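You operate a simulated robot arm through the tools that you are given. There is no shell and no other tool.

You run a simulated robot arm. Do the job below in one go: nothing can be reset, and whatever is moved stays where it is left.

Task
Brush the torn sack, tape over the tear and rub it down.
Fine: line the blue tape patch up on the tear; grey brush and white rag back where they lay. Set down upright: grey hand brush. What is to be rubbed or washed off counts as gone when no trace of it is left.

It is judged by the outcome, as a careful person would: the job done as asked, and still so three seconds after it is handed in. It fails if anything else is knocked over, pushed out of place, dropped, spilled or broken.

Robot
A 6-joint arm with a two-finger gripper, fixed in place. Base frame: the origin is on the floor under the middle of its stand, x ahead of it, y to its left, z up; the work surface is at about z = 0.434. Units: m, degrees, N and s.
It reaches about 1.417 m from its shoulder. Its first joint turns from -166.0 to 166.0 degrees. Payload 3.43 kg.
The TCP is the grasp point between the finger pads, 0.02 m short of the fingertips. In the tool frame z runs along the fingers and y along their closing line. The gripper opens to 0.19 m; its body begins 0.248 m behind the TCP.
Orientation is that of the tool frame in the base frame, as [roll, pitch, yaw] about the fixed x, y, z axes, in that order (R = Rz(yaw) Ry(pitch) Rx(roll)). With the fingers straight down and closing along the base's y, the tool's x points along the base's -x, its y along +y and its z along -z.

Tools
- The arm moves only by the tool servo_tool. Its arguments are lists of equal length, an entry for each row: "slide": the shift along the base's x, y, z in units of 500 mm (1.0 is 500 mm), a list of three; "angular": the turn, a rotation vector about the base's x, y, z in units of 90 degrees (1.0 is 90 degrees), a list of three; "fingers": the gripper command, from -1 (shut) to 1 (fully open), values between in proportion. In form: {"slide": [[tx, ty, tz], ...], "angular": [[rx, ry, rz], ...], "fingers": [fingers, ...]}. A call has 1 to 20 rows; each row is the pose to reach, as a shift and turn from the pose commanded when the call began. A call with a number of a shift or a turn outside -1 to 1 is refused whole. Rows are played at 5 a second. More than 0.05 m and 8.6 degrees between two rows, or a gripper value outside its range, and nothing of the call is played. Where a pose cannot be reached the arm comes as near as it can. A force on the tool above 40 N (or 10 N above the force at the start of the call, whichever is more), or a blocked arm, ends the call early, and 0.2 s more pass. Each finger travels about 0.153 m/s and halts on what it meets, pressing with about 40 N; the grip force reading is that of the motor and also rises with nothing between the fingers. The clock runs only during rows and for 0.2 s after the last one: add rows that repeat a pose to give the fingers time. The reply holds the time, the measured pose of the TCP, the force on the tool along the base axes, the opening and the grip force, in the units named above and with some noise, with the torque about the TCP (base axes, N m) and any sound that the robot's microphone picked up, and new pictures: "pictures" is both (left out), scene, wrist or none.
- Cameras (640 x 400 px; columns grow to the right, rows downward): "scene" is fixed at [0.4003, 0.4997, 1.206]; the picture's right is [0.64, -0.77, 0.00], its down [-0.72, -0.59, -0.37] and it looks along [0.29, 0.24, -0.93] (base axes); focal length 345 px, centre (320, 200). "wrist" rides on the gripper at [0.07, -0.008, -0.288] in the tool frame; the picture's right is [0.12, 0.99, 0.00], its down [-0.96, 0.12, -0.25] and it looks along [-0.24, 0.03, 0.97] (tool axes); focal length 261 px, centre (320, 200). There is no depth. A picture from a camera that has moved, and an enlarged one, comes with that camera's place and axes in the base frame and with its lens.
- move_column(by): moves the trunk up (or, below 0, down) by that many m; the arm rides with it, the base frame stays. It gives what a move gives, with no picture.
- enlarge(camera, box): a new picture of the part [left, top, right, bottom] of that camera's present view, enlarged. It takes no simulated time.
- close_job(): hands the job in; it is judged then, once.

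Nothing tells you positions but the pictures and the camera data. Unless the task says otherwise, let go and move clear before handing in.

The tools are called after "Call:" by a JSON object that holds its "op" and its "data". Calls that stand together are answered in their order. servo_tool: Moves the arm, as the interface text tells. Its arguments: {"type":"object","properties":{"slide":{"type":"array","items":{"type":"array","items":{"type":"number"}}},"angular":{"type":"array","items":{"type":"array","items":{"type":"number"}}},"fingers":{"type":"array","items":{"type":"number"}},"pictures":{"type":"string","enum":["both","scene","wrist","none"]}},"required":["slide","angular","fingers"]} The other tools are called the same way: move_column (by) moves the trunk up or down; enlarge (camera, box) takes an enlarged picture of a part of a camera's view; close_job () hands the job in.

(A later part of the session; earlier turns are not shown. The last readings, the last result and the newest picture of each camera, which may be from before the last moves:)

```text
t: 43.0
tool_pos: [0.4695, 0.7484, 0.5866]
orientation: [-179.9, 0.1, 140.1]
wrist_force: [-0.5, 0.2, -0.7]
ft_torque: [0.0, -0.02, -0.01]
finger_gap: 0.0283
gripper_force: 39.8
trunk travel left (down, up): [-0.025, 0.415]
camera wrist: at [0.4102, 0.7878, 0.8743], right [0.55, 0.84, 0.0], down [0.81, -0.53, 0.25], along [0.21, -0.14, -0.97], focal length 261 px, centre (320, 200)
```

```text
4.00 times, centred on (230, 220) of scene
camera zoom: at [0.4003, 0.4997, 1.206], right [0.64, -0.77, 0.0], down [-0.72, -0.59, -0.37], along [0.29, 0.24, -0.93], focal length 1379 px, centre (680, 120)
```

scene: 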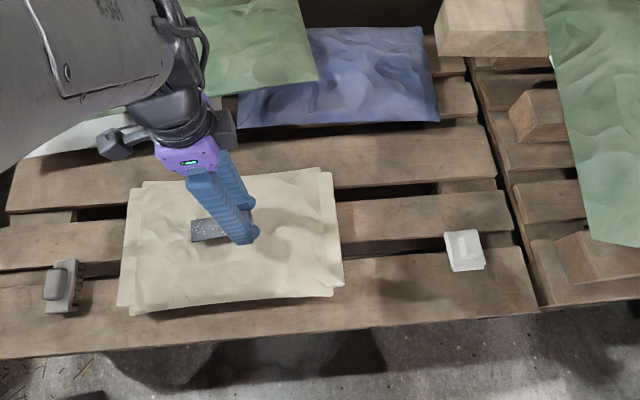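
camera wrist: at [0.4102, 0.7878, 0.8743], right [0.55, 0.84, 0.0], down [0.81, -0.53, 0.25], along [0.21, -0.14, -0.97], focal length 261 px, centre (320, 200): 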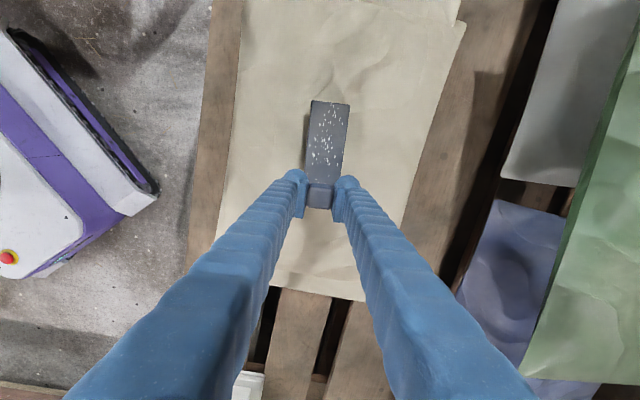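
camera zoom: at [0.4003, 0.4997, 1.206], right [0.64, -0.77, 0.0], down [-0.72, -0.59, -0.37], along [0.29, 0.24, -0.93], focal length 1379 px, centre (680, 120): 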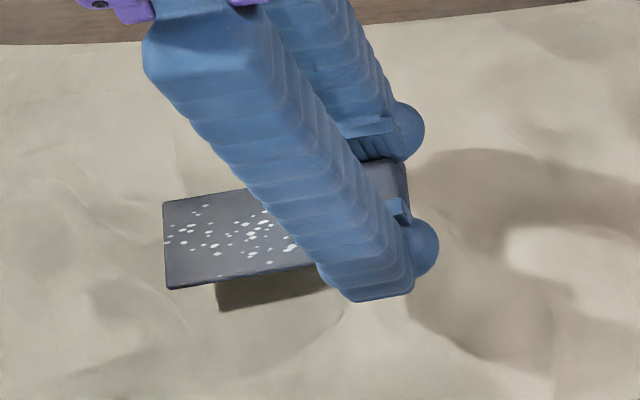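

Projection checks out to within about 2 mm (I'll nudge 1.5 mm toward the knob side). Lowering gently to contact.

Call:
{"op": "servo_tool", "data": {"slide": [[0.001, -0.001, -0.01], [0.0022, -0.002, -0.02], [0.0022, -0.002, -0.028], [0.0022, -0.002, -0.034], [0.0022, -0.002, -0.034]], "angular": [[0, 0, 0], [0, 0, 0], [0, 0, 0], [0, 0, 0], [0, 0, 0]], "fingers": [-0.9, -0.9, -0.9, -0.9, -0.9]}}

Call:
{"op": "enlarge", "data": {"camera": "scene", "box": [150, 170, 310, 270]}}

```text
t: 44.2
tool_pos: [0.4719, 0.7483, 0.5704]
orientation: [180.0, -0.1, 140.0]
wrist_force: [0.7, -0.6, 11.4]
ft_torque: [0.34, 0.45, 0.0]
finger_gap: 0.0282
gripper_force: 39.9
trunk travel left (down, up): [-0.025, 0.415]
camera wrist: at [0.4123, 0.786, 0.8583], right [0.55, 0.84, 0.0], down [0.81, -0.53, 0.25], along [0.21, -0.13, -0.97], focal length 261 px, centre (320, 200)
```

scene: 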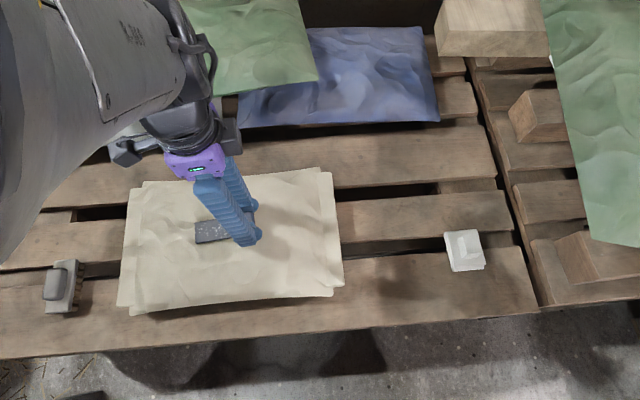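
wrist: 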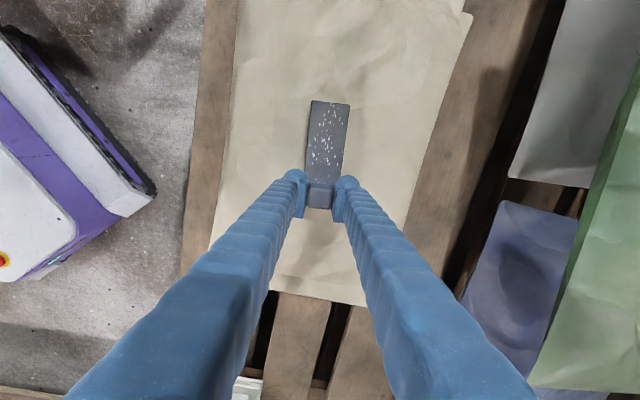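

```text
4.00 times, centred on (230, 220) of scene
camera zoom: at [0.4003, 0.4997, 1.206], right [0.64, -0.77, 0.0], down [-0.72, -0.59, -0.37], along [0.29, 0.24, -0.93], focal length 1379 px, centre (680, 120)
```

zoom: 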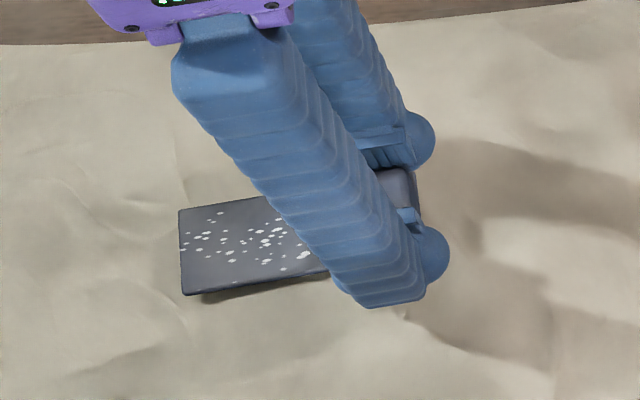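

Patch is down with about 12 N, contact centred under the patch. Now I release and rise straight up.

Call:
{"op": "servo_tool", "data": {"slide": [[0, 0, 0.001], [0, 0, 0.002], [0, 0, 0.002], [0, 0, 0.002], [0, 0, 0.02], [0, 0, 0.08], [0, 0, 0.16], [0, 0, 0.16]], "angular": [[0, 0, 0], [0, 0, 0], [0, 0, 0], [0, 0, 0], [0, 0, 0], [0, 0, 0], [0, 0, 0], [0, 0, 0]], "fingers": [-0.7, -0.6, -0.45, -0.3, -0.2, -0.2, -0.2, -0.2]}}

Call:
{"op": "enlarge", "data": {"camera": "scene", "box": [150, 170, 310, 270]}}

Call:
{"op": "enlarge", "data": {"camera": "wrist", "box": [240, 80, 400, 220]}}

```text
t: 46.0
tool_pos: [0.4729, 0.747, 0.6494]
orientation: [180.0, 0.0, 140.0]
wrist_force: [0.3, -0.7, 0.5]
ft_torque: [0.05, 0.0, 0.03]
finger_gap: 0.076
gripper_force: 0.0
trunk travel left (down, up): [-0.025, 0.415]
camera wrist: at [0.4123, 0.7861, 0.938], right [0.55, 0.84, 0.0], down [0.81, -0.53, 0.25], along [0.21, -0.13, -0.97], focal length 261 px, centre (320, 200)
```

scene: 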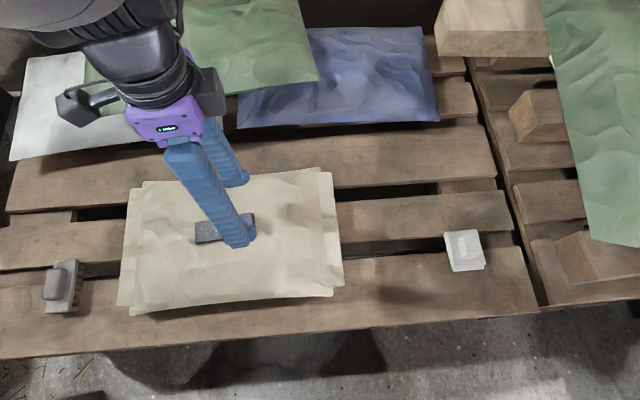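
wrist: 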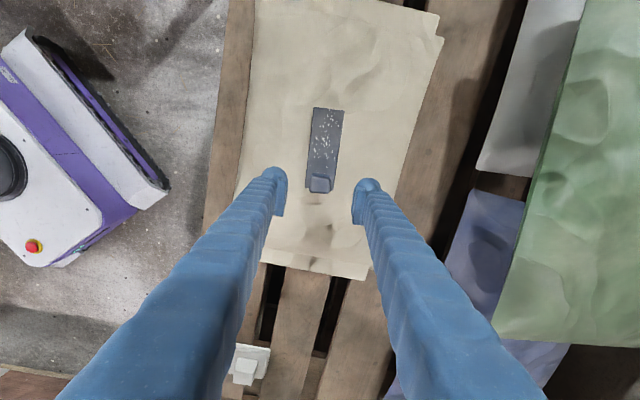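

```text
4.00 times, centred on (230, 220) of scene
camera zoom: at [0.4003, 0.4997, 1.206], right [0.64, -0.77, 0.0], down [-0.72, -0.59, -0.37], along [0.29, 0.24, -0.93], focal length 1379 px, centre (680, 120)
```

zoom: 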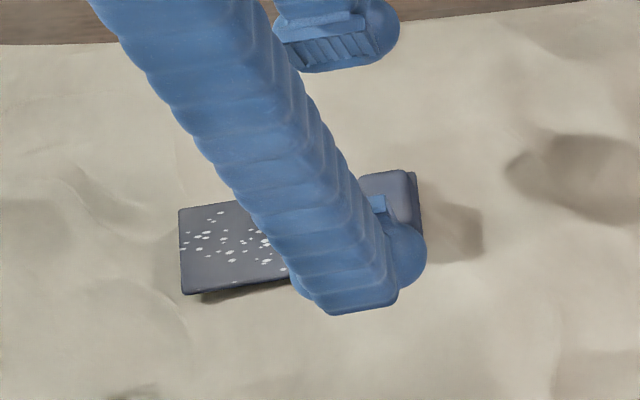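

```text
2.86 times, centred on (320, 150) of wrist
camera zoom: at [0.4123, 0.7861, 0.938], right [0.55, 0.84, 0.0], down [0.81, -0.53, 0.25], along [0.21, -0.13, -0.97], focal length 745 px, centre (320, 343)
```

zoom: 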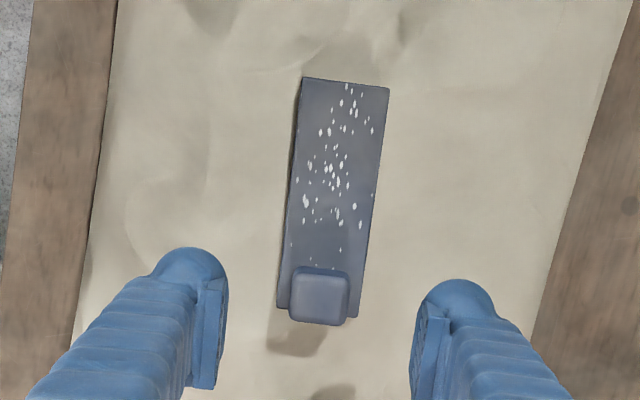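

The patch lies at about (0.4357, 0.7777), axis −40°, within about 2 mm of the target. Next I hover above the white rag to measure it.

Call:
{"op": "servo_tool", "data": {"slide": [[0.0, 0.0, 0.06], [0.05, -0.069, 0.104], [0.1012, -0.138, 0.104], [0.1518, -0.207, 0.104], [0.2024, -0.276, 0.104], [0.2529, -0.3449, 0.104], [0.3035, -0.4139, 0.104], [0.3541, -0.4829, 0.104], [0.4047, -0.5519, 0.104], [0.4553, -0.6208, 0.104], [0.5058, -0.6898, 0.104], [0.5564, -0.7588, 0.104], [0.5564, -0.7588, 0.104], [0.5564, -0.7588, 0.104]], "angular": [[0, 0, 0.07], [0, 0, 0.15], [0, 0, 0.23], [0, 0, 0.31], [0, 0, 0.39], [0, 0, 0.47], [0, 0, 0.55], [0, 0, 0.63], [0, 0, 0.71], [0, 0, 0.79], [0, 0, 0.87], [0, 0, 0.95], [0, 0, 0.95], [0, 0, 0.95]], "fingers": [-0.2, 0, 0.3, 0.6, 1, 1, 1, 1, 1, 1, 1, 1, 1, 1]}}

Call:
{"op": "enlarge", "data": {"camera": "wrist", "box": [260, 100, 400, 200]}}

Call:
{"op": "enlarge", "data": {"camera": "scene", "box": [150, 170, 310, 270]}}

Call:
{"op": "enlarge", "data": {"camera": "scene", "box": [420, 210, 510, 290]}}

```text
t: 49.0
tool_pos: [0.7498, 0.3704, 0.7024]
orientation: [180.0, 0.0, -134.5]
wrist_force: [0.8, 0.6, -1.0]
ft_torque: [0.02, 0.01, 0.0]
finger_gap: 0.1902
gripper_force: 0.1
trunk travel left (down, up): [-0.025, 0.415]
camera wrist: at [0.7067, 0.3141, 0.9903], right [-0.79, 0.61, 0.0], down [0.59, 0.77, 0.25], along [0.15, 0.2, -0.97], focal length 261 px, centre (320, 200)
```

scene: 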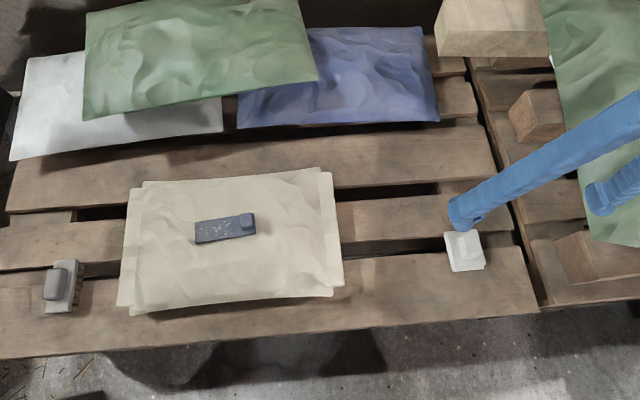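
wrist: 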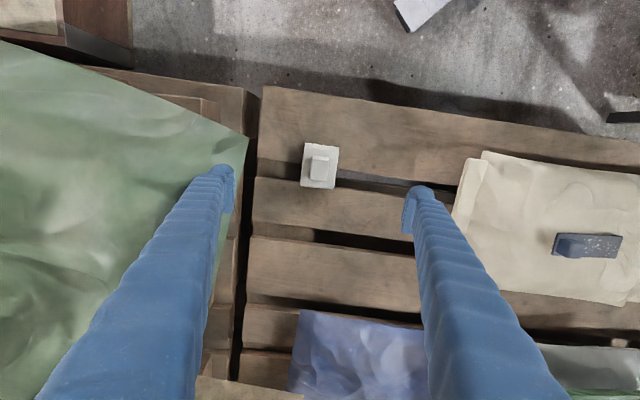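

```text
4.00 times, centred on (330, 150) of wrist
camera zoom: at [0.7067, 0.3141, 0.9903], right [-0.79, 0.61, 0.0], down [0.59, 0.77, 0.25], along [0.15, 0.2, -0.97], focal length 1043 px, centre (280, 400)
```

zoom: 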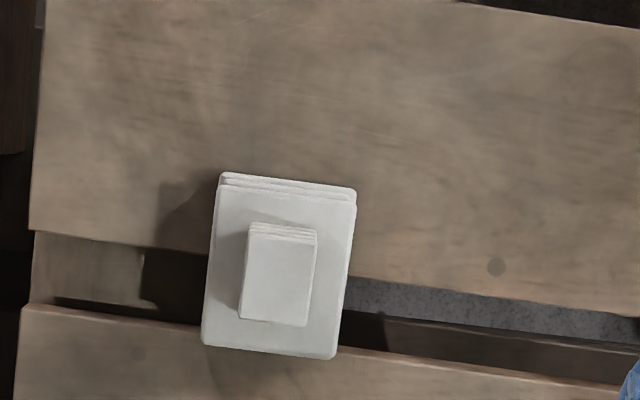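

```text
4.00 times, centred on (230, 220) of scene
camera zoom: at [0.4003, 0.4997, 1.206], right [0.64, -0.77, 0.0], down [-0.72, -0.59, -0.37], along [0.29, 0.24, -0.93], focal length 1379 px, centre (680, 120)
```

zoom: 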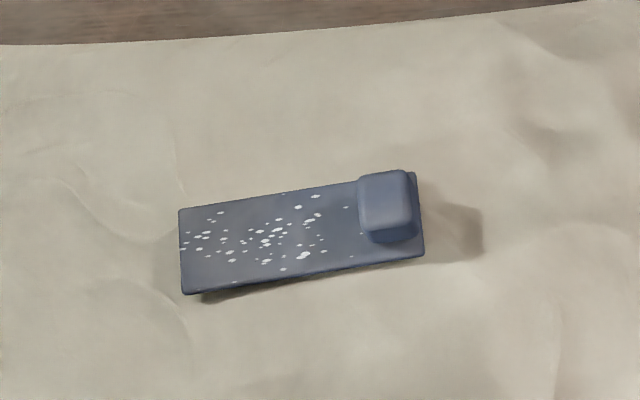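

```text
5.00 times, centred on (465, 250) of scene
camera zoom: at [0.4003, 0.4997, 1.206], right [0.64, -0.77, 0.0], down [-0.72, -0.59, -0.37], along [0.29, 0.24, -0.93], focal length 1724 px, centre (-405, -50)
```

zoom: 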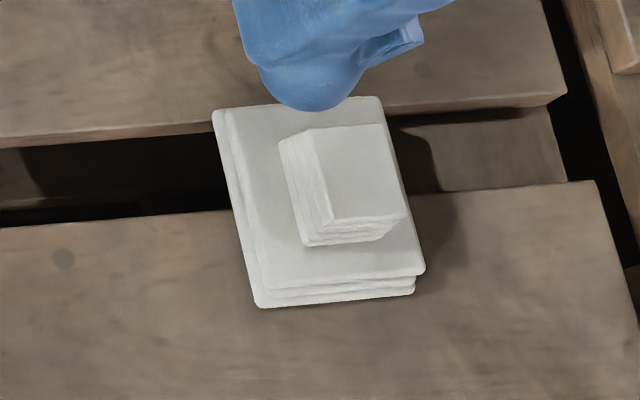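

The patch centre coincides with the midpoint of the tear marks in the scene view. The rag's knob is at about (0.749, 0.3665), top z 0.491, turned about 46.3°; I descend over it with the fingers narrowed.

Call:
{"op": "servo_tool", "data": {"slide": [[-0.002, -0.002, -0.06], [-0.004, -0.005, -0.14], [-0.004, -0.005, -0.22], [-0.004, -0.005, -0.29], [-0.004, -0.005, -0.34], [-0.004, -0.005, -0.34], [-0.004, -0.005, -0.34]], "angular": [[0, 0, 0.0045], [0, 0, 0.009], [0, 0, 0.009], [0, 0, 0.009], [0, 0, 0.009], [0, 0, 0.009], [0, 0, 0.009]], "fingers": [0.6, 0.2, 0.0, -0.1, -0.2, -0.2, -0.2]}}

Call:
{"op": "enlarge", "data": {"camera": "wrist", "box": [250, 110, 400, 220]}}

Call:
{"op": "enlarge", "data": {"camera": "scene", "box": [400, 190, 540, 290]}}

```text
t: 50.6
tool_pos: [0.7494, 0.3648, 0.5305]
orientation: [-180.0, 0.0, -133.7]
wrist_force: [-0.4, -0.6, -0.8]
ft_torque: [-0.03, -0.02, 0.03]
finger_gap: 0.0758
gripper_force: 0.1
trunk travel left (down, up): [-0.025, 0.415]
camera wrist: at [0.7061, 0.3088, 0.8185], right [-0.8, 0.6, 0.0], down [0.58, 0.78, 0.25], along [0.15, 0.2, -0.97], focal length 261 px, centre (320, 200)
```

scene: 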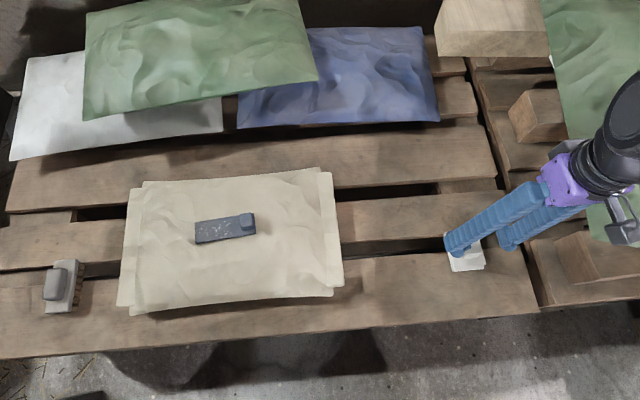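
wrist: 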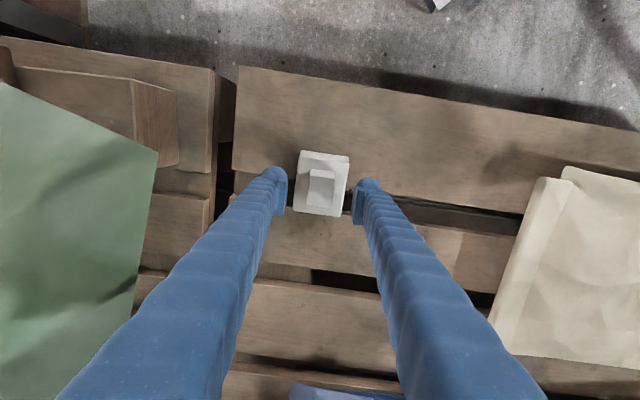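

```text
3.64 times, centred on (325, 165) of wrist
camera zoom: at [0.7061, 0.3088, 0.8185], right [-0.8, 0.6, 0.0], down [0.58, 0.78, 0.25], along [0.15, 0.2, -0.97], focal length 948 px, centre (302, 327)
```

zoom: 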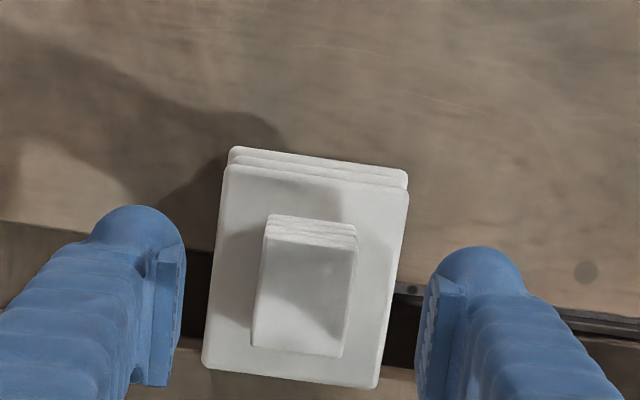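

```text
4.00 times, centred on (470, 240) of scene
camera zoom: at [0.4003, 0.4997, 1.206], right [0.64, -0.77, 0.0], down [-0.72, -0.59, -0.37], along [0.29, 0.24, -0.93], focal length 1379 px, centre (-280, 40)
```

zoom: 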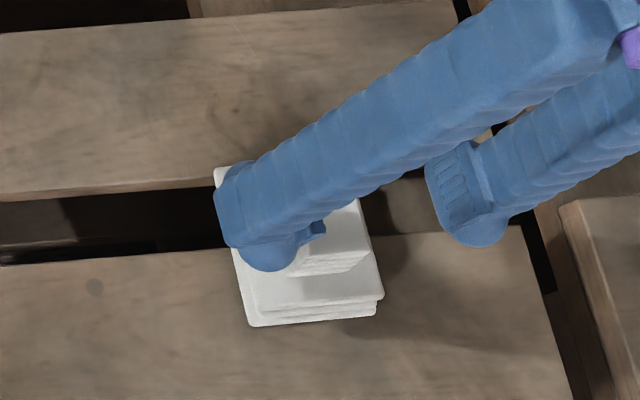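

Well centred. Descend and close on the rag's knob.

Call:
{"op": "servo_tool", "data": {"slide": [[0, 0, -0.05], [0, 0, -0.085], [0, 0, -0.096], [0, 0, -0.096], [0, 0, -0.096], [0, 0, -0.096], [0, 0, -0.096], [0, 0, -0.096]], "angular": [[0, 0, 0], [0, 0, 0], [0, 0, 0], [0, 0, 0], [0, 0, 0], [0, 0, 0], [0, 0, 0], [0, 0, 0]], "fingers": [-0.2, -0.2, -0.2, -0.4, -0.6, -0.9, -0.9, -0.9]}}

Call:
{"op": "enlarge", "data": {"camera": "wrist", "box": [250, 110, 400, 230]}}

```text
t: 52.4
tool_pos: [0.7479, 0.3653, 0.4848]
orientation: [-179.9, 0.0, -133.7]
wrist_force: [-0.5, -0.8, 1.0]
ft_torque: [-0.03, 0.02, 0.01]
finger_gap: 0.0304
gripper_force: 39.8
trunk travel left (down, up): [-0.025, 0.415]
camera wrist: at [0.7068, 0.3091, 0.7726], right [-0.8, 0.6, 0.0], down [0.58, 0.78, 0.25], along [0.15, 0.2, -0.97], focal length 261 px, centre (320, 200)
```

scene: 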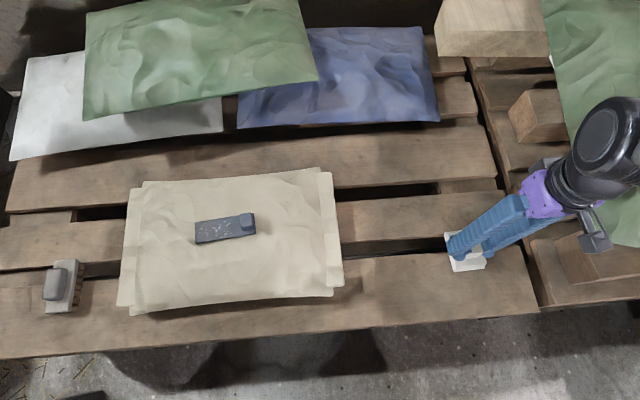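
wrist: 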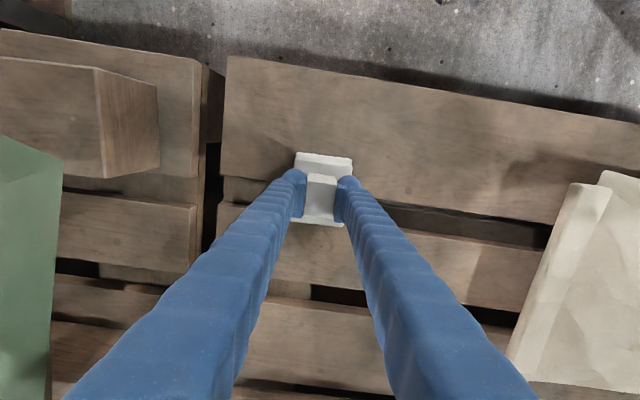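

```text
3.33 times, centred on (325, 170) of wrist
camera zoom: at [0.7068, 0.3091, 0.7726], right [-0.8, 0.6, 0.0], down [0.58, 0.78, 0.25], along [0.15, 0.2, -0.97], focal length 869 px, centre (303, 300)
```

zoom: 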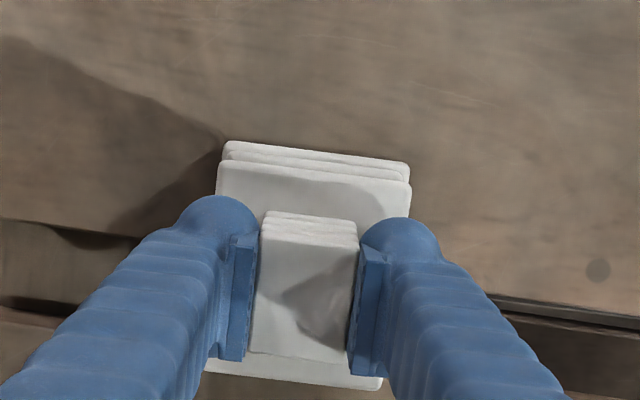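

The rag is gripped (gap 30 mm). I lift it straight up, then carry it over the patch.

Call:
{"op": "servo_tool", "data": {"slide": [[0, 0, 0.02], [0, 0, 0.06], [0, 0, 0.14], [0, 0, 0.22], [0, 0, 0.3], [0, 0, 0.38], [0, 0, 0.42], [0, 0, 0.42]], "angular": [[0, 0, 0], [0, 0, 0], [0, 0, 0], [0, 0, 0], [0, 0, 0], [0, 0, 0], [0, 0, 0], [0, 0, 0]], "fingers": [-0.9, -0.9, -0.9, -0.9, -0.9, -0.9, -0.9, -0.9]}}

Call:
{"op": "enlarge", "data": {"camera": "wrist", "box": [250, 110, 400, 230]}}

```text
t: 54.2
tool_pos: [0.7507, 0.3673, 0.6941]
orientation: [180.0, -0.1, -133.7]
wrist_force: [0.0, -0.5, -0.8]
ft_torque: [0.01, -0.03, 0.01]
finger_gap: 0.0304
gripper_force: 39.9
trunk travel left (down, up): [-0.025, 0.415]
camera wrist: at [0.7082, 0.3108, 0.982], right [-0.8, 0.6, 0.0], down [0.58, 0.78, 0.25], along [0.15, 0.2, -0.97], focal length 261 px, centre (320, 200)
```

scene: 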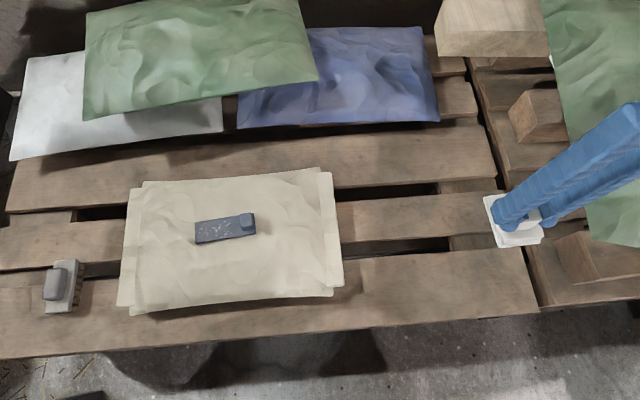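
wrist: 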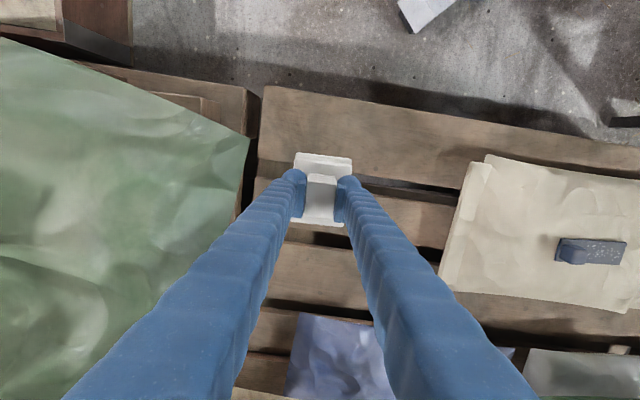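

```text
3.33 times, centred on (325, 170) of wrist
camera zoom: at [0.7082, 0.3108, 0.982], right [-0.8, 0.6, 0.0], down [0.58, 0.78, 0.25], along [0.15, 0.2, -0.97], focal length 869 px, centre (303, 300)
```

zoom: 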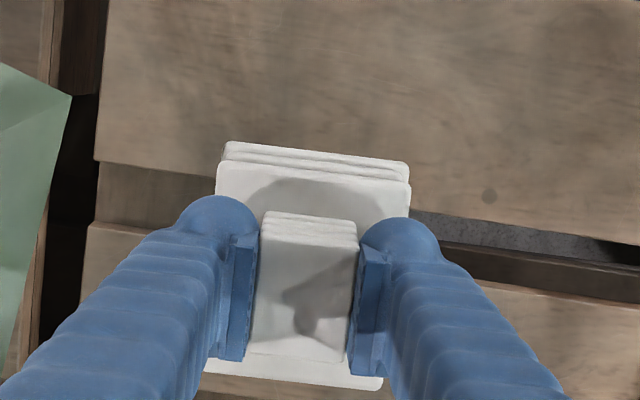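

Call:
{"op": "servo_tool", "data": {"slide": [[-0.0506, 0.0652, 0], [-0.1011, 0.1305, 0], [-0.1517, 0.1957, 0], [-0.2022, 0.261, 0], [-0.2528, 0.3262, 0], [-0.3033, 0.3915, 0], [-0.3539, 0.4567, 0], [-0.4044, 0.522, 0], [-0.455, 0.5872, 0], [-0.5055, 0.6525, 0], [-0.5561, 0.7177, -0.01], [-0.6066, 0.783, -0.04], [-0.6572, 0.8482, -0.064], [-0.6572, 0.8482, -0.064], [-0.6572, 0.8482, -0.064]], "angular": [[0, 0, 0.003], [0, 0, 0.006], [0, 0, 0.009], [0, 0, 0.012], [0, 0, 0.015], [0, 0, 0.018], [0, 0, 0.022], [0, 0, 0.026], [0, 0, 0.03], [0, 0, 0.034], [0, 0, 0.038], [0, 0, 0.041], [0, 0, 0.041], [0, 0, 0.041], [0, 0, 0.041]], "fingers": [-0.9, -0.9, -0.9, -0.9, -0.9, -0.9, -0.9, -0.9, -0.9, -0.9, -0.9, -0.9, -0.9, -0.9, -0.9]}}

Call:
{"op": "enlarge", "data": {"camera": "wrist", "box": [200, 110, 400, 250]}}

Call:
{"op": "enlarge", "data": {"camera": "scene", "box": [150, 170, 310, 270]}}

```text
t: 57.4
tool_pos: [0.4206, 0.7871, 0.6604]
orientation: [-179.9, 0.1, -130.1]
wrist_force: [0.3, 0.2, -0.1]
ft_torque: [-0.03, 0.02, -0.01]
finger_gap: 0.0306
gripper_force: 39.9
trunk travel left (down, up): [-0.025, 0.415]
camera wrist: at [0.3818, 0.7292, 0.9485], right [-0.84, 0.55, 0.0], down [0.53, 0.81, 0.25], along [0.13, 0.21, -0.97], focal length 261 px, centre (320, 200)
```

scene: 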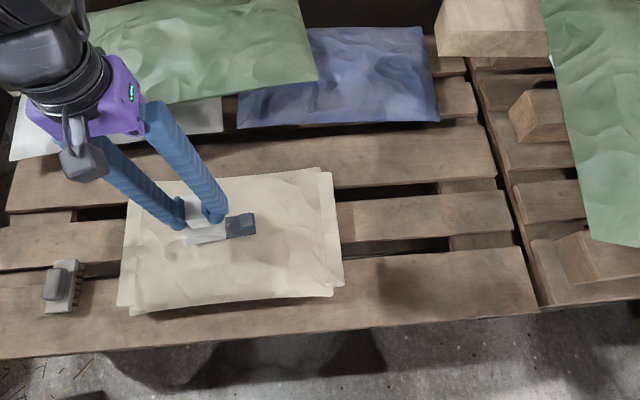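
wrist: 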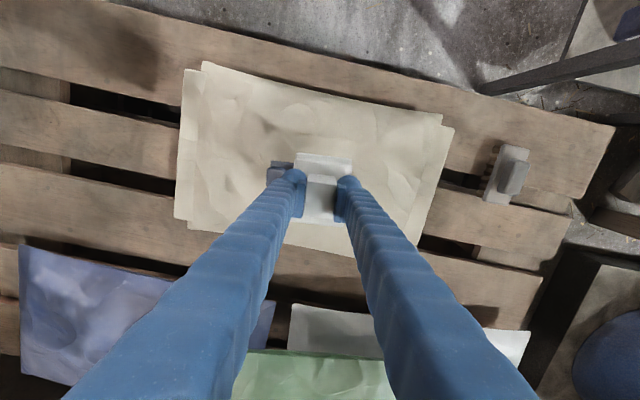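

```text
2.86 times, centred on (300, 180) of wrist
camera zoom: at [0.3818, 0.7292, 0.9485], right [-0.84, 0.55, 0.0], down [0.53, 0.81, 0.25], along [0.13, 0.21, -0.97], focal length 745 px, centre (377, 257)
```

zoom: 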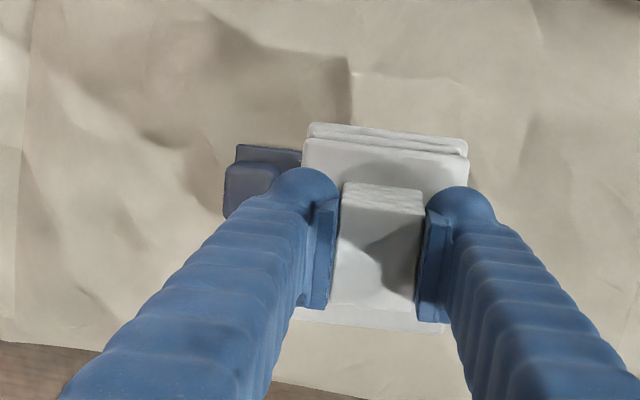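

```text
4.00 times, centred on (230, 220) of scene
camera zoom: at [0.4003, 0.4997, 1.206], right [0.64, -0.77, 0.0], down [-0.72, -0.59, -0.37], along [0.29, 0.24, -0.93], focal length 1379 px, centre (680, 120)
```

zoom: 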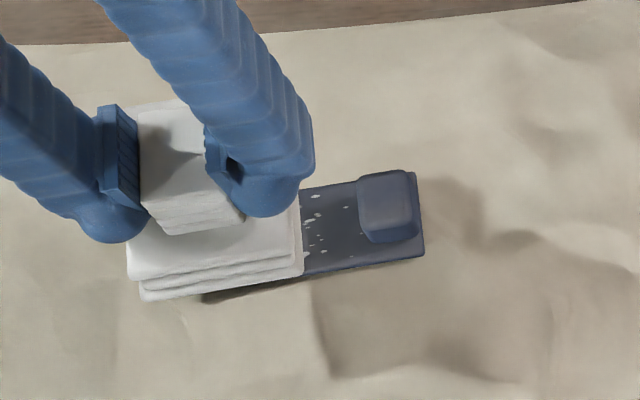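

The rag is over the flat part of the patch with its edge clear of the patch's knob. I lower to contact gently.

Call:
{"op": "servo_tool", "data": {"slide": [[0, 0, -0.05], [0, 0, -0.1], [0, 0, -0.12], [0, 0, -0.13], [0, 0, -0.136], [0, 0, -0.136]], "angular": [[0, 0, 0], [0, 0, 0], [0, 0, 0], [0, 0, 0], [0, 0, 0], [0, 0, 0]], "fingers": [-0.9, -0.9, -0.9, -0.9, -0.9, -0.9]}}

Call:
{"op": "enlarge", "data": {"camera": "wrist", "box": [200, 110, 400, 250]}}

Call:
{"op": "enlarge", "data": {"camera": "scene", "box": [150, 170, 310, 270]}}

```text
t: 58.8
tool_pos: [0.4199, 0.7894, 0.5934]
orientation: [180.0, 0.0, -130.0]
wrist_force: [-0.9, 1.4, 5.5]
ft_torque: [-0.06, -0.02, 0.02]
finger_gap: 0.0304
gripper_force: 40.1
trunk travel left (down, up): [-0.025, 0.415]
camera wrist: at [0.3811, 0.7295, 0.8818], right [-0.84, 0.55, 0.0], down [0.53, 0.81, 0.25], along [0.14, 0.21, -0.97], focal length 261 px, centre (320, 200)
```

scene: 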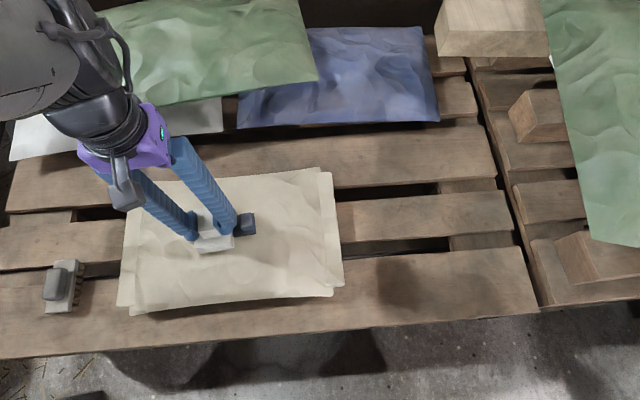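
wrist: 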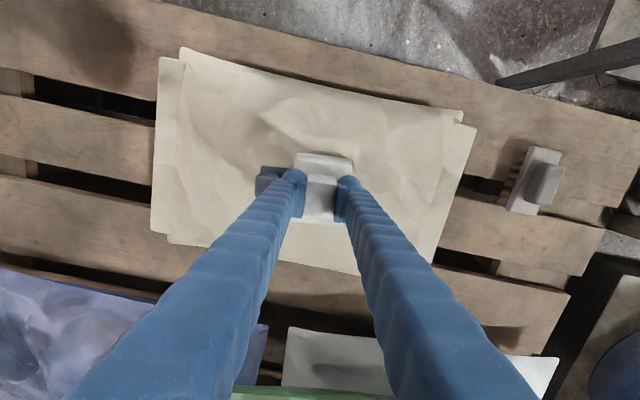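

```text
2.86 times, centred on (300, 180) of wrist
camera zoom: at [0.3811, 0.7295, 0.8818], right [-0.84, 0.55, 0.0], down [0.53, 0.81, 0.25], along [0.14, 0.21, -0.97], focal length 745 px, centre (377, 257)
```

zoom: 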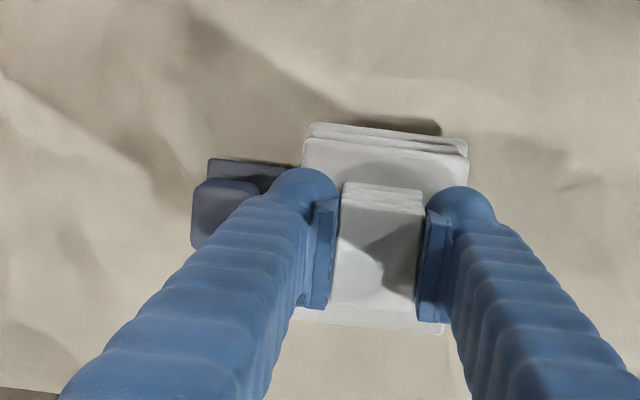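

```text
4.00 times, centred on (230, 220) of scene
camera zoom: at [0.4003, 0.4997, 1.206], right [0.64, -0.77, 0.0], down [-0.72, -0.59, -0.37], along [0.29, 0.24, -0.93], focal length 1379 px, centre (680, 120)
```

zoom: 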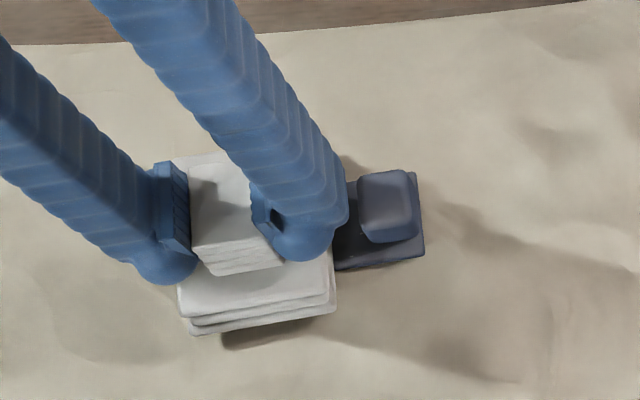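

Light contact (about 6 N). I make a small trial rub along the patch axis and check that the patch does not shift.

Call:
{"op": "servo_tool", "data": {"slide": [[0.0061, -0.0051, 0], [0.0115, -0.0096, 0], [0.0115, -0.0096, 0]], "angular": [[0, 0, 0], [0, 0, 0], [0, 0, 0]], "fingers": [-0.9, -0.9, -0.9], "pictures": "none"}}

Call:
{"op": "enlarge", "data": {"camera": "scene", "box": [150, 170, 310, 270]}}

Call:
{"op": "enlarge", "data": {"camera": "wrist", "box": [200, 110, 400, 250]}}

```text
t: 59.6
tool_pos: [0.4256, 0.7835, 0.5917]
orientation: [180.0, 0.1, -130.0]
wrist_force: [-1.1, 1.8, 3.2]
ft_torque: [0.02, 0.04, 0.03]
finger_gap: 0.0304
gripper_force: 39.7
trunk travel left (down, up): [-0.025, 0.415]
```

```text
4.00 times, centred on (230, 220) of scene
camera zoom: at [0.4003, 0.4997, 1.206], right [0.64, -0.77, 0.0], down [-0.72, -0.59, -0.37], along [0.29, 0.24, -0.93], focal length 1379 px, centre (680, 120)
```

zoom: 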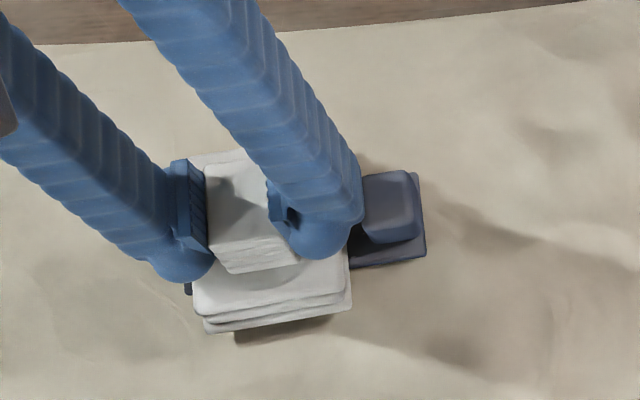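

```text
2.86 times, centred on (300, 180) of wrist
camera zoom: at [0.3867, 0.7252, 0.8809], right [-0.84, 0.55, 0.0], down [0.53, 0.81, 0.25], along [0.13, 0.21, -0.97], focal length 745 px, centre (377, 257)
```

zoom: 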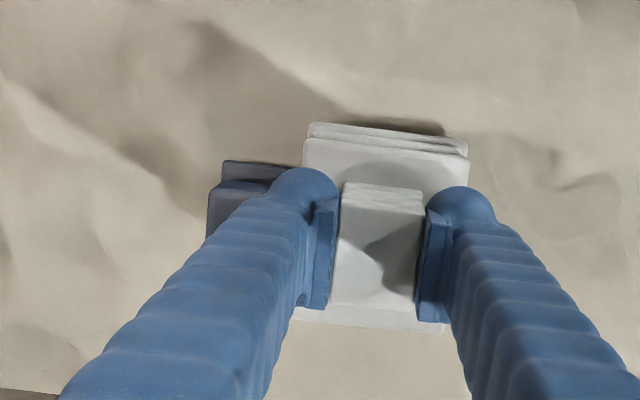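

The patch drifted only about 1.5 mm. I stroke back the other way with the same light pressure and check.

Call:
{"op": "servo_tool", "data": {"slide": [[-0.0107, 0.009, 0], [-0.0214, 0.018, 0], [-0.0322, 0.027, 0], [-0.0429, 0.036, 0], [-0.0429, 0.036, 0]], "angular": [[0, 0, 0], [0, 0, 0], [0, 0, 0], [0, 0, 0], [0, 0, 0]], "fingers": [-0.9, -0.9, -0.9, -0.9, -0.9], "pictures": "none"}}

Call:
{"op": "enlarge", "data": {"camera": "scene", "box": [150, 170, 310, 270]}}

Call:
{"op": "enlarge", "data": {"camera": "wrist", "box": [200, 110, 400, 250]}}

```text
t: 60.8
tool_pos: [0.4048, 0.8035, 0.5935]
orientation: [179.9, 0.0, -130.0]
wrist_force: [-0.4, -0.4, -0.5]
ft_torque: [-0.03, -0.02, 0.0]
finger_gap: 0.0306
gripper_force: 39.8
trunk travel left (down, up): [-0.025, 0.415]
```

```text
4.00 times, centred on (230, 220) of scene
camera zoom: at [0.4003, 0.4997, 1.206], right [0.64, -0.77, 0.0], down [-0.72, -0.59, -0.37], along [0.29, 0.24, -0.93], focal length 1379 px, centre (680, 120)
```

zoom: 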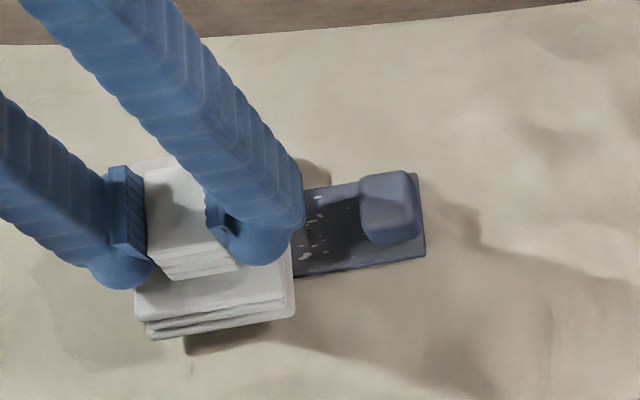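

```text
2.86 times, centred on (300, 180) of wrist
camera zoom: at [0.3668, 0.744, 0.8819], right [-0.84, 0.55, 0.0], down [0.53, 0.81, 0.25], along [0.13, 0.21, -0.97], focal length 745 px, centre (377, 257)
```

zoom: 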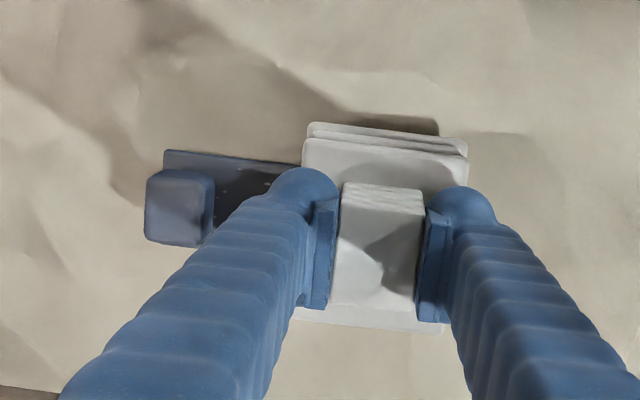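

The white specks are beginning to fade. I add a little pressure (1.5 mm lower) and stroke forward and back.

Call:
{"op": "servo_tool", "data": {"slide": [[0, 0, -0.003], [0.0107, -0.009, -0.004], [0.0214, -0.018, -0.004], [0.0322, -0.027, -0.004], [0.0429, -0.036, -0.004], [0.0429, -0.036, -0.004]], "angular": [[0, 0, 0], [0, 0, 0], [0, 0, 0], [0, 0, 0], [0, 0, 0], [0, 0, 0]], "fingers": [-0.9, -0.9, -0.9, -0.9, -0.9, -0.9], "pictures": "none"}}

Call:
{"op": "enlarge", "data": {"camera": "scene", "box": [150, 170, 310, 270]}}

```text
t: 62.2
tool_pos: [0.4243, 0.7843, 0.5905]
orientation: [-180.0, 0.1, -130.0]
wrist_force: [0.2, 1.0, 1.9]
ft_torque: [0.02, -0.02, 0.04]
finger_gap: 0.0305
gripper_force: 40.1
trunk travel left (down, up): [-0.025, 0.415]
```

```text
4.00 times, centred on (230, 220) of scene
camera zoom: at [0.4003, 0.4997, 1.206], right [0.64, -0.77, 0.0], down [-0.72, -0.59, -0.37], along [0.29, 0.24, -0.93], focal length 1379 px, centre (680, 120)
```

zoom: 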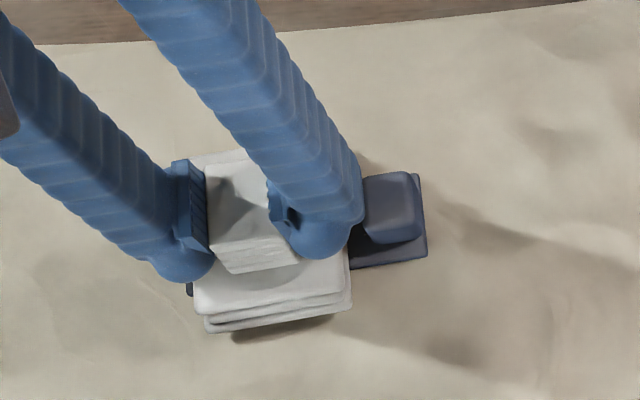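

Call:
{"op": "servo_tool", "data": {"slide": [[0, 0, -0.003], [-0.0107, 0.009, -0.003], [-0.0214, 0.018, -0.003], [-0.0322, 0.027, -0.003], [-0.0429, 0.036, -0.003], [-0.0322, 0.027, -0.003], [-0.0214, 0.018, -0.003], [-0.0107, 0.009, -0.003], [0, 0, -0.003], [0.0046, -0.0039, -0.003], [-0.0107, 0.009, -0.003], [-0.0214, 0.018, -0.003], [-0.0322, 0.027, -0.003], [-0.0429, 0.036, -0.003], [-0.0429, 0.036, -0.003]], "angular": [[0, 0, 0], [0, 0, 0], [0, 0, 0], [0, 0, 0], [0, 0, 0], [0, 0, 0], [0, 0, 0], [0, 0, 0], [0, 0, 0], [0, 0, 0], [0, 0, 0], [0, 0, 0], [0, 0, 0], [0, 0, 0], [0, 0, 0]], "fingers": [-0.9, -0.9, -0.9, -0.9, -0.9, -0.9, -0.9, -0.9, -0.9, -0.9, -0.9, -0.9, -0.9, -0.9, -0.9], "pictures": "none"}}

Call:
{"op": "enlarge", "data": {"camera": "scene", "box": [150, 170, 310, 270]}}

Call:
{"op": "enlarge", "data": {"camera": "wrist", "box": [200, 110, 400, 250]}}

```text
t: 65.4
tool_pos: [0.4028, 0.8047, 0.5913]
orientation: [-179.9, 0.0, -130.0]
wrist_force: [1.0, -0.3, 4.9]
ft_torque: [0.0, -0.02, -0.03]
finger_gap: 0.0304
gripper_force: 40.0
trunk travel left (down, up): [-0.025, 0.415]
```

```text
4.00 times, centred on (230, 220) of scene
camera zoom: at [0.4003, 0.4997, 1.206], right [0.64, -0.77, 0.0], down [-0.72, -0.59, -0.37], along [0.29, 0.24, -0.93], focal length 1379 px, centre (680, 120)
```

zoom: 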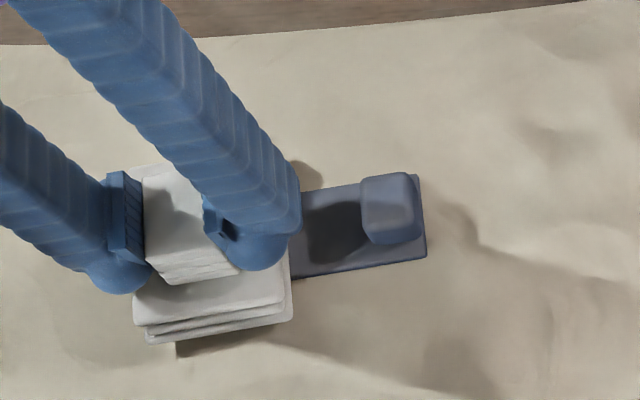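

```text
2.86 times, centred on (300, 180) of wrist
camera zoom: at [0.3644, 0.7445, 0.8782], right [-0.84, 0.55, 0.0], down [0.53, 0.81, 0.25], along [0.13, 0.21, -0.97], focal length 745 px, centre (377, 257)
```

zoom: 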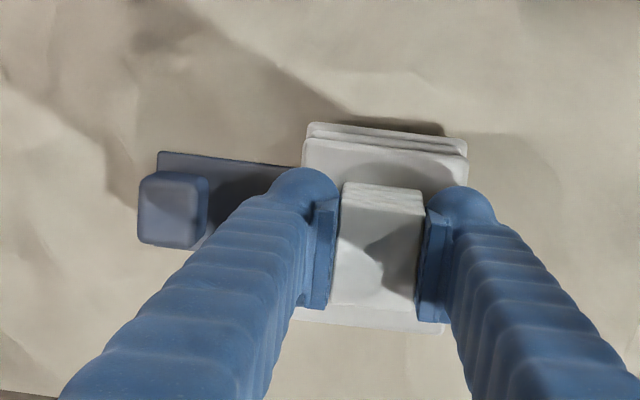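

The specks on the visible part are gone. I lift off and move aside to inspect the whole patch.

Call:
{"op": "servo_tool", "data": {"slide": [[0, 0, 0.04], [0, 0, 0.1], [-0.06, 0.05, 0.14], [-0.12, 0.1, 0.16], [-0.2, 0.16, 0.18], [-0.2, 0.16, 0.18]], "angular": [[0, 0, 0], [0, 0, 0], [0, 0, 0], [0, 0, 0], [0, 0, 0], [0, 0, 0]], "fingers": [-0.9, -0.9, -0.9, -0.9, -0.9, -0.9]}}

Call:
{"op": "enlarge", "data": {"camera": "scene", "box": [180, 190, 280, 260]}}

Call:
{"op": "enlarge", "data": {"camera": "wrist", "box": [120, 80, 340, 220]}}

```text
refused: row 5 steps farther than a row can; nothing moved
```

```text
5.71 times, centred on (230, 225) of scene
camera zoom: at [0.4003, 0.4997, 1.206], right [0.64, -0.77, 0.0], down [-0.72, -0.59, -0.37], along [0.29, 0.24, -0.93], focal length 1970 px, centre (834, 57)
```

zoom: 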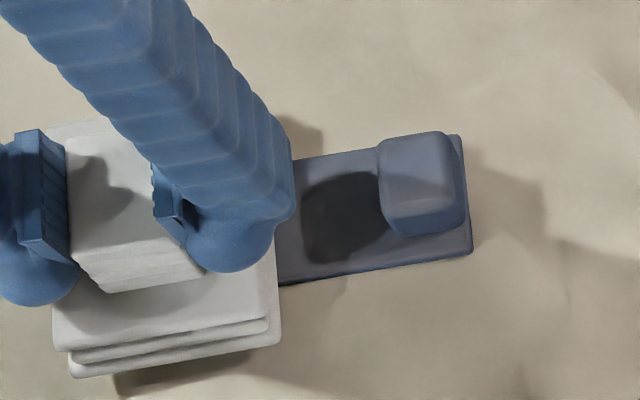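

```text
2.86 times, centred on (230, 150) of wrist
camera zoom: at [0.3644, 0.7445, 0.8782], right [-0.84, 0.55, 0.0], down [0.53, 0.81, 0.25], along [0.13, 0.21, -0.97], focal length 745 px, centre (577, 343)
```

zoom: 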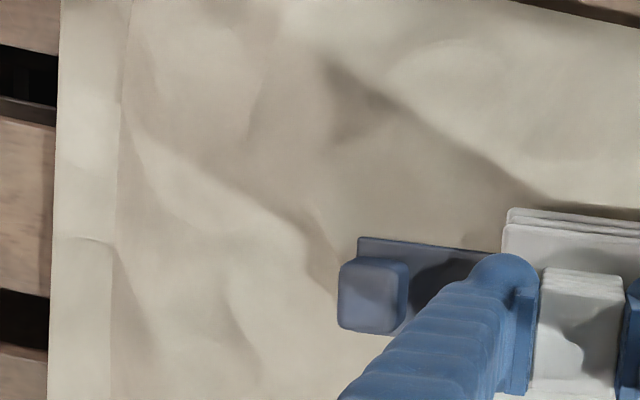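

The call was refused for one step being too long, so nothing moved; I redo it with smaller steps.

Call:
{"op": "servo_tool", "data": {"slide": [[0, 0, 0.04], [0, 0, 0.1], [-0.05, 0.04, 0.14], [-0.1, 0.08, 0.16], [-0.15, 0.12, 0.18], [-0.2, 0.16, 0.18], [-0.2, 0.16, 0.18]], "angular": [[0, 0, 0], [0, 0, 0], [0, 0, 0], [0, 0, 0], [0, 0, 0], [0, 0, 0], [0, 0, 0]], "fingers": [-0.9, -0.9, -0.9, -0.9, -0.9, -0.9, -0.9]}}

Call:
{"op": "enlarge", "data": {"camera": "scene", "box": [150, 170, 310, 270]}}

Call:
{"op": "enlarge", "data": {"camera": "wrist", "box": [100, 80, 320, 220]}}

```text
t: 67.0
tool_pos: [0.3029, 0.8836, 0.6758]
orientation: [-179.9, 0.0, -129.9]
wrist_force: [0.2, 0.2, -0.5]
ft_torque: [-0.05, -0.06, -0.01]
finger_gap: 0.0304
gripper_force: 39.7
trunk travel left (down, up): [-0.025, 0.415]
camera wrist: at [0.2653, 0.8249, 0.9642], right [-0.84, 0.55, 0.0], down [0.53, 0.81, 0.25], along [0.13, 0.21, -0.97], focal length 261 px, centre (320, 200)
```

scene: 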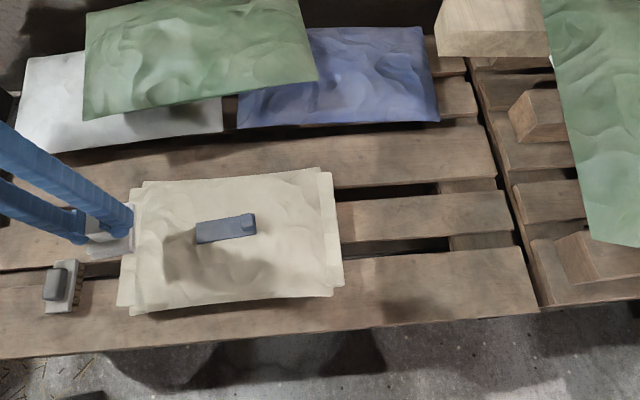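
wrist: 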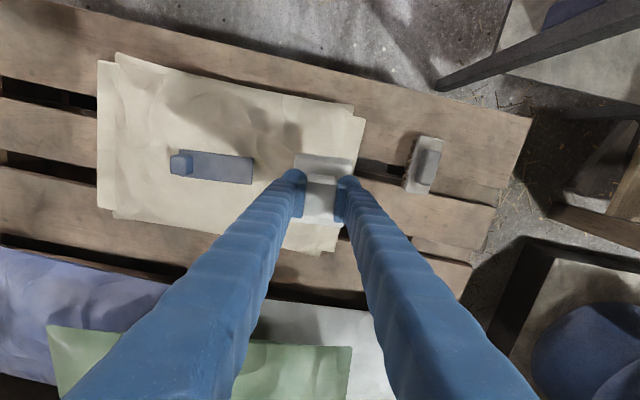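

```text
4.00 times, centred on (230, 220) of scene
camera zoom: at [0.4003, 0.4997, 1.206], right [0.64, -0.77, 0.0], down [-0.72, -0.59, -0.37], along [0.29, 0.24, -0.93], focal length 1379 px, centre (680, 120)
```

zoom: 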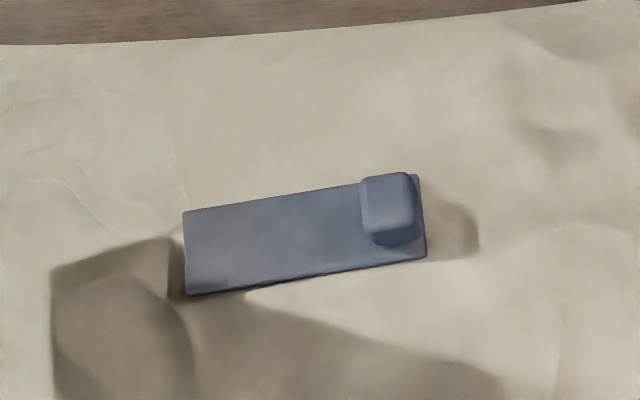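

```text
2.86 times, centred on (210, 150) of wrist
camera zoom: at [0.2653, 0.8249, 0.9642], right [-0.84, 0.55, 0.0], down [0.53, 0.81, 0.25], along [0.13, 0.21, -0.97], focal length 745 px, centre (634, 343)
```

zoom: 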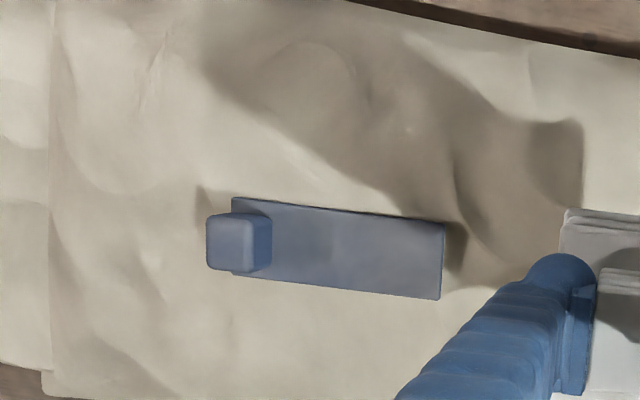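

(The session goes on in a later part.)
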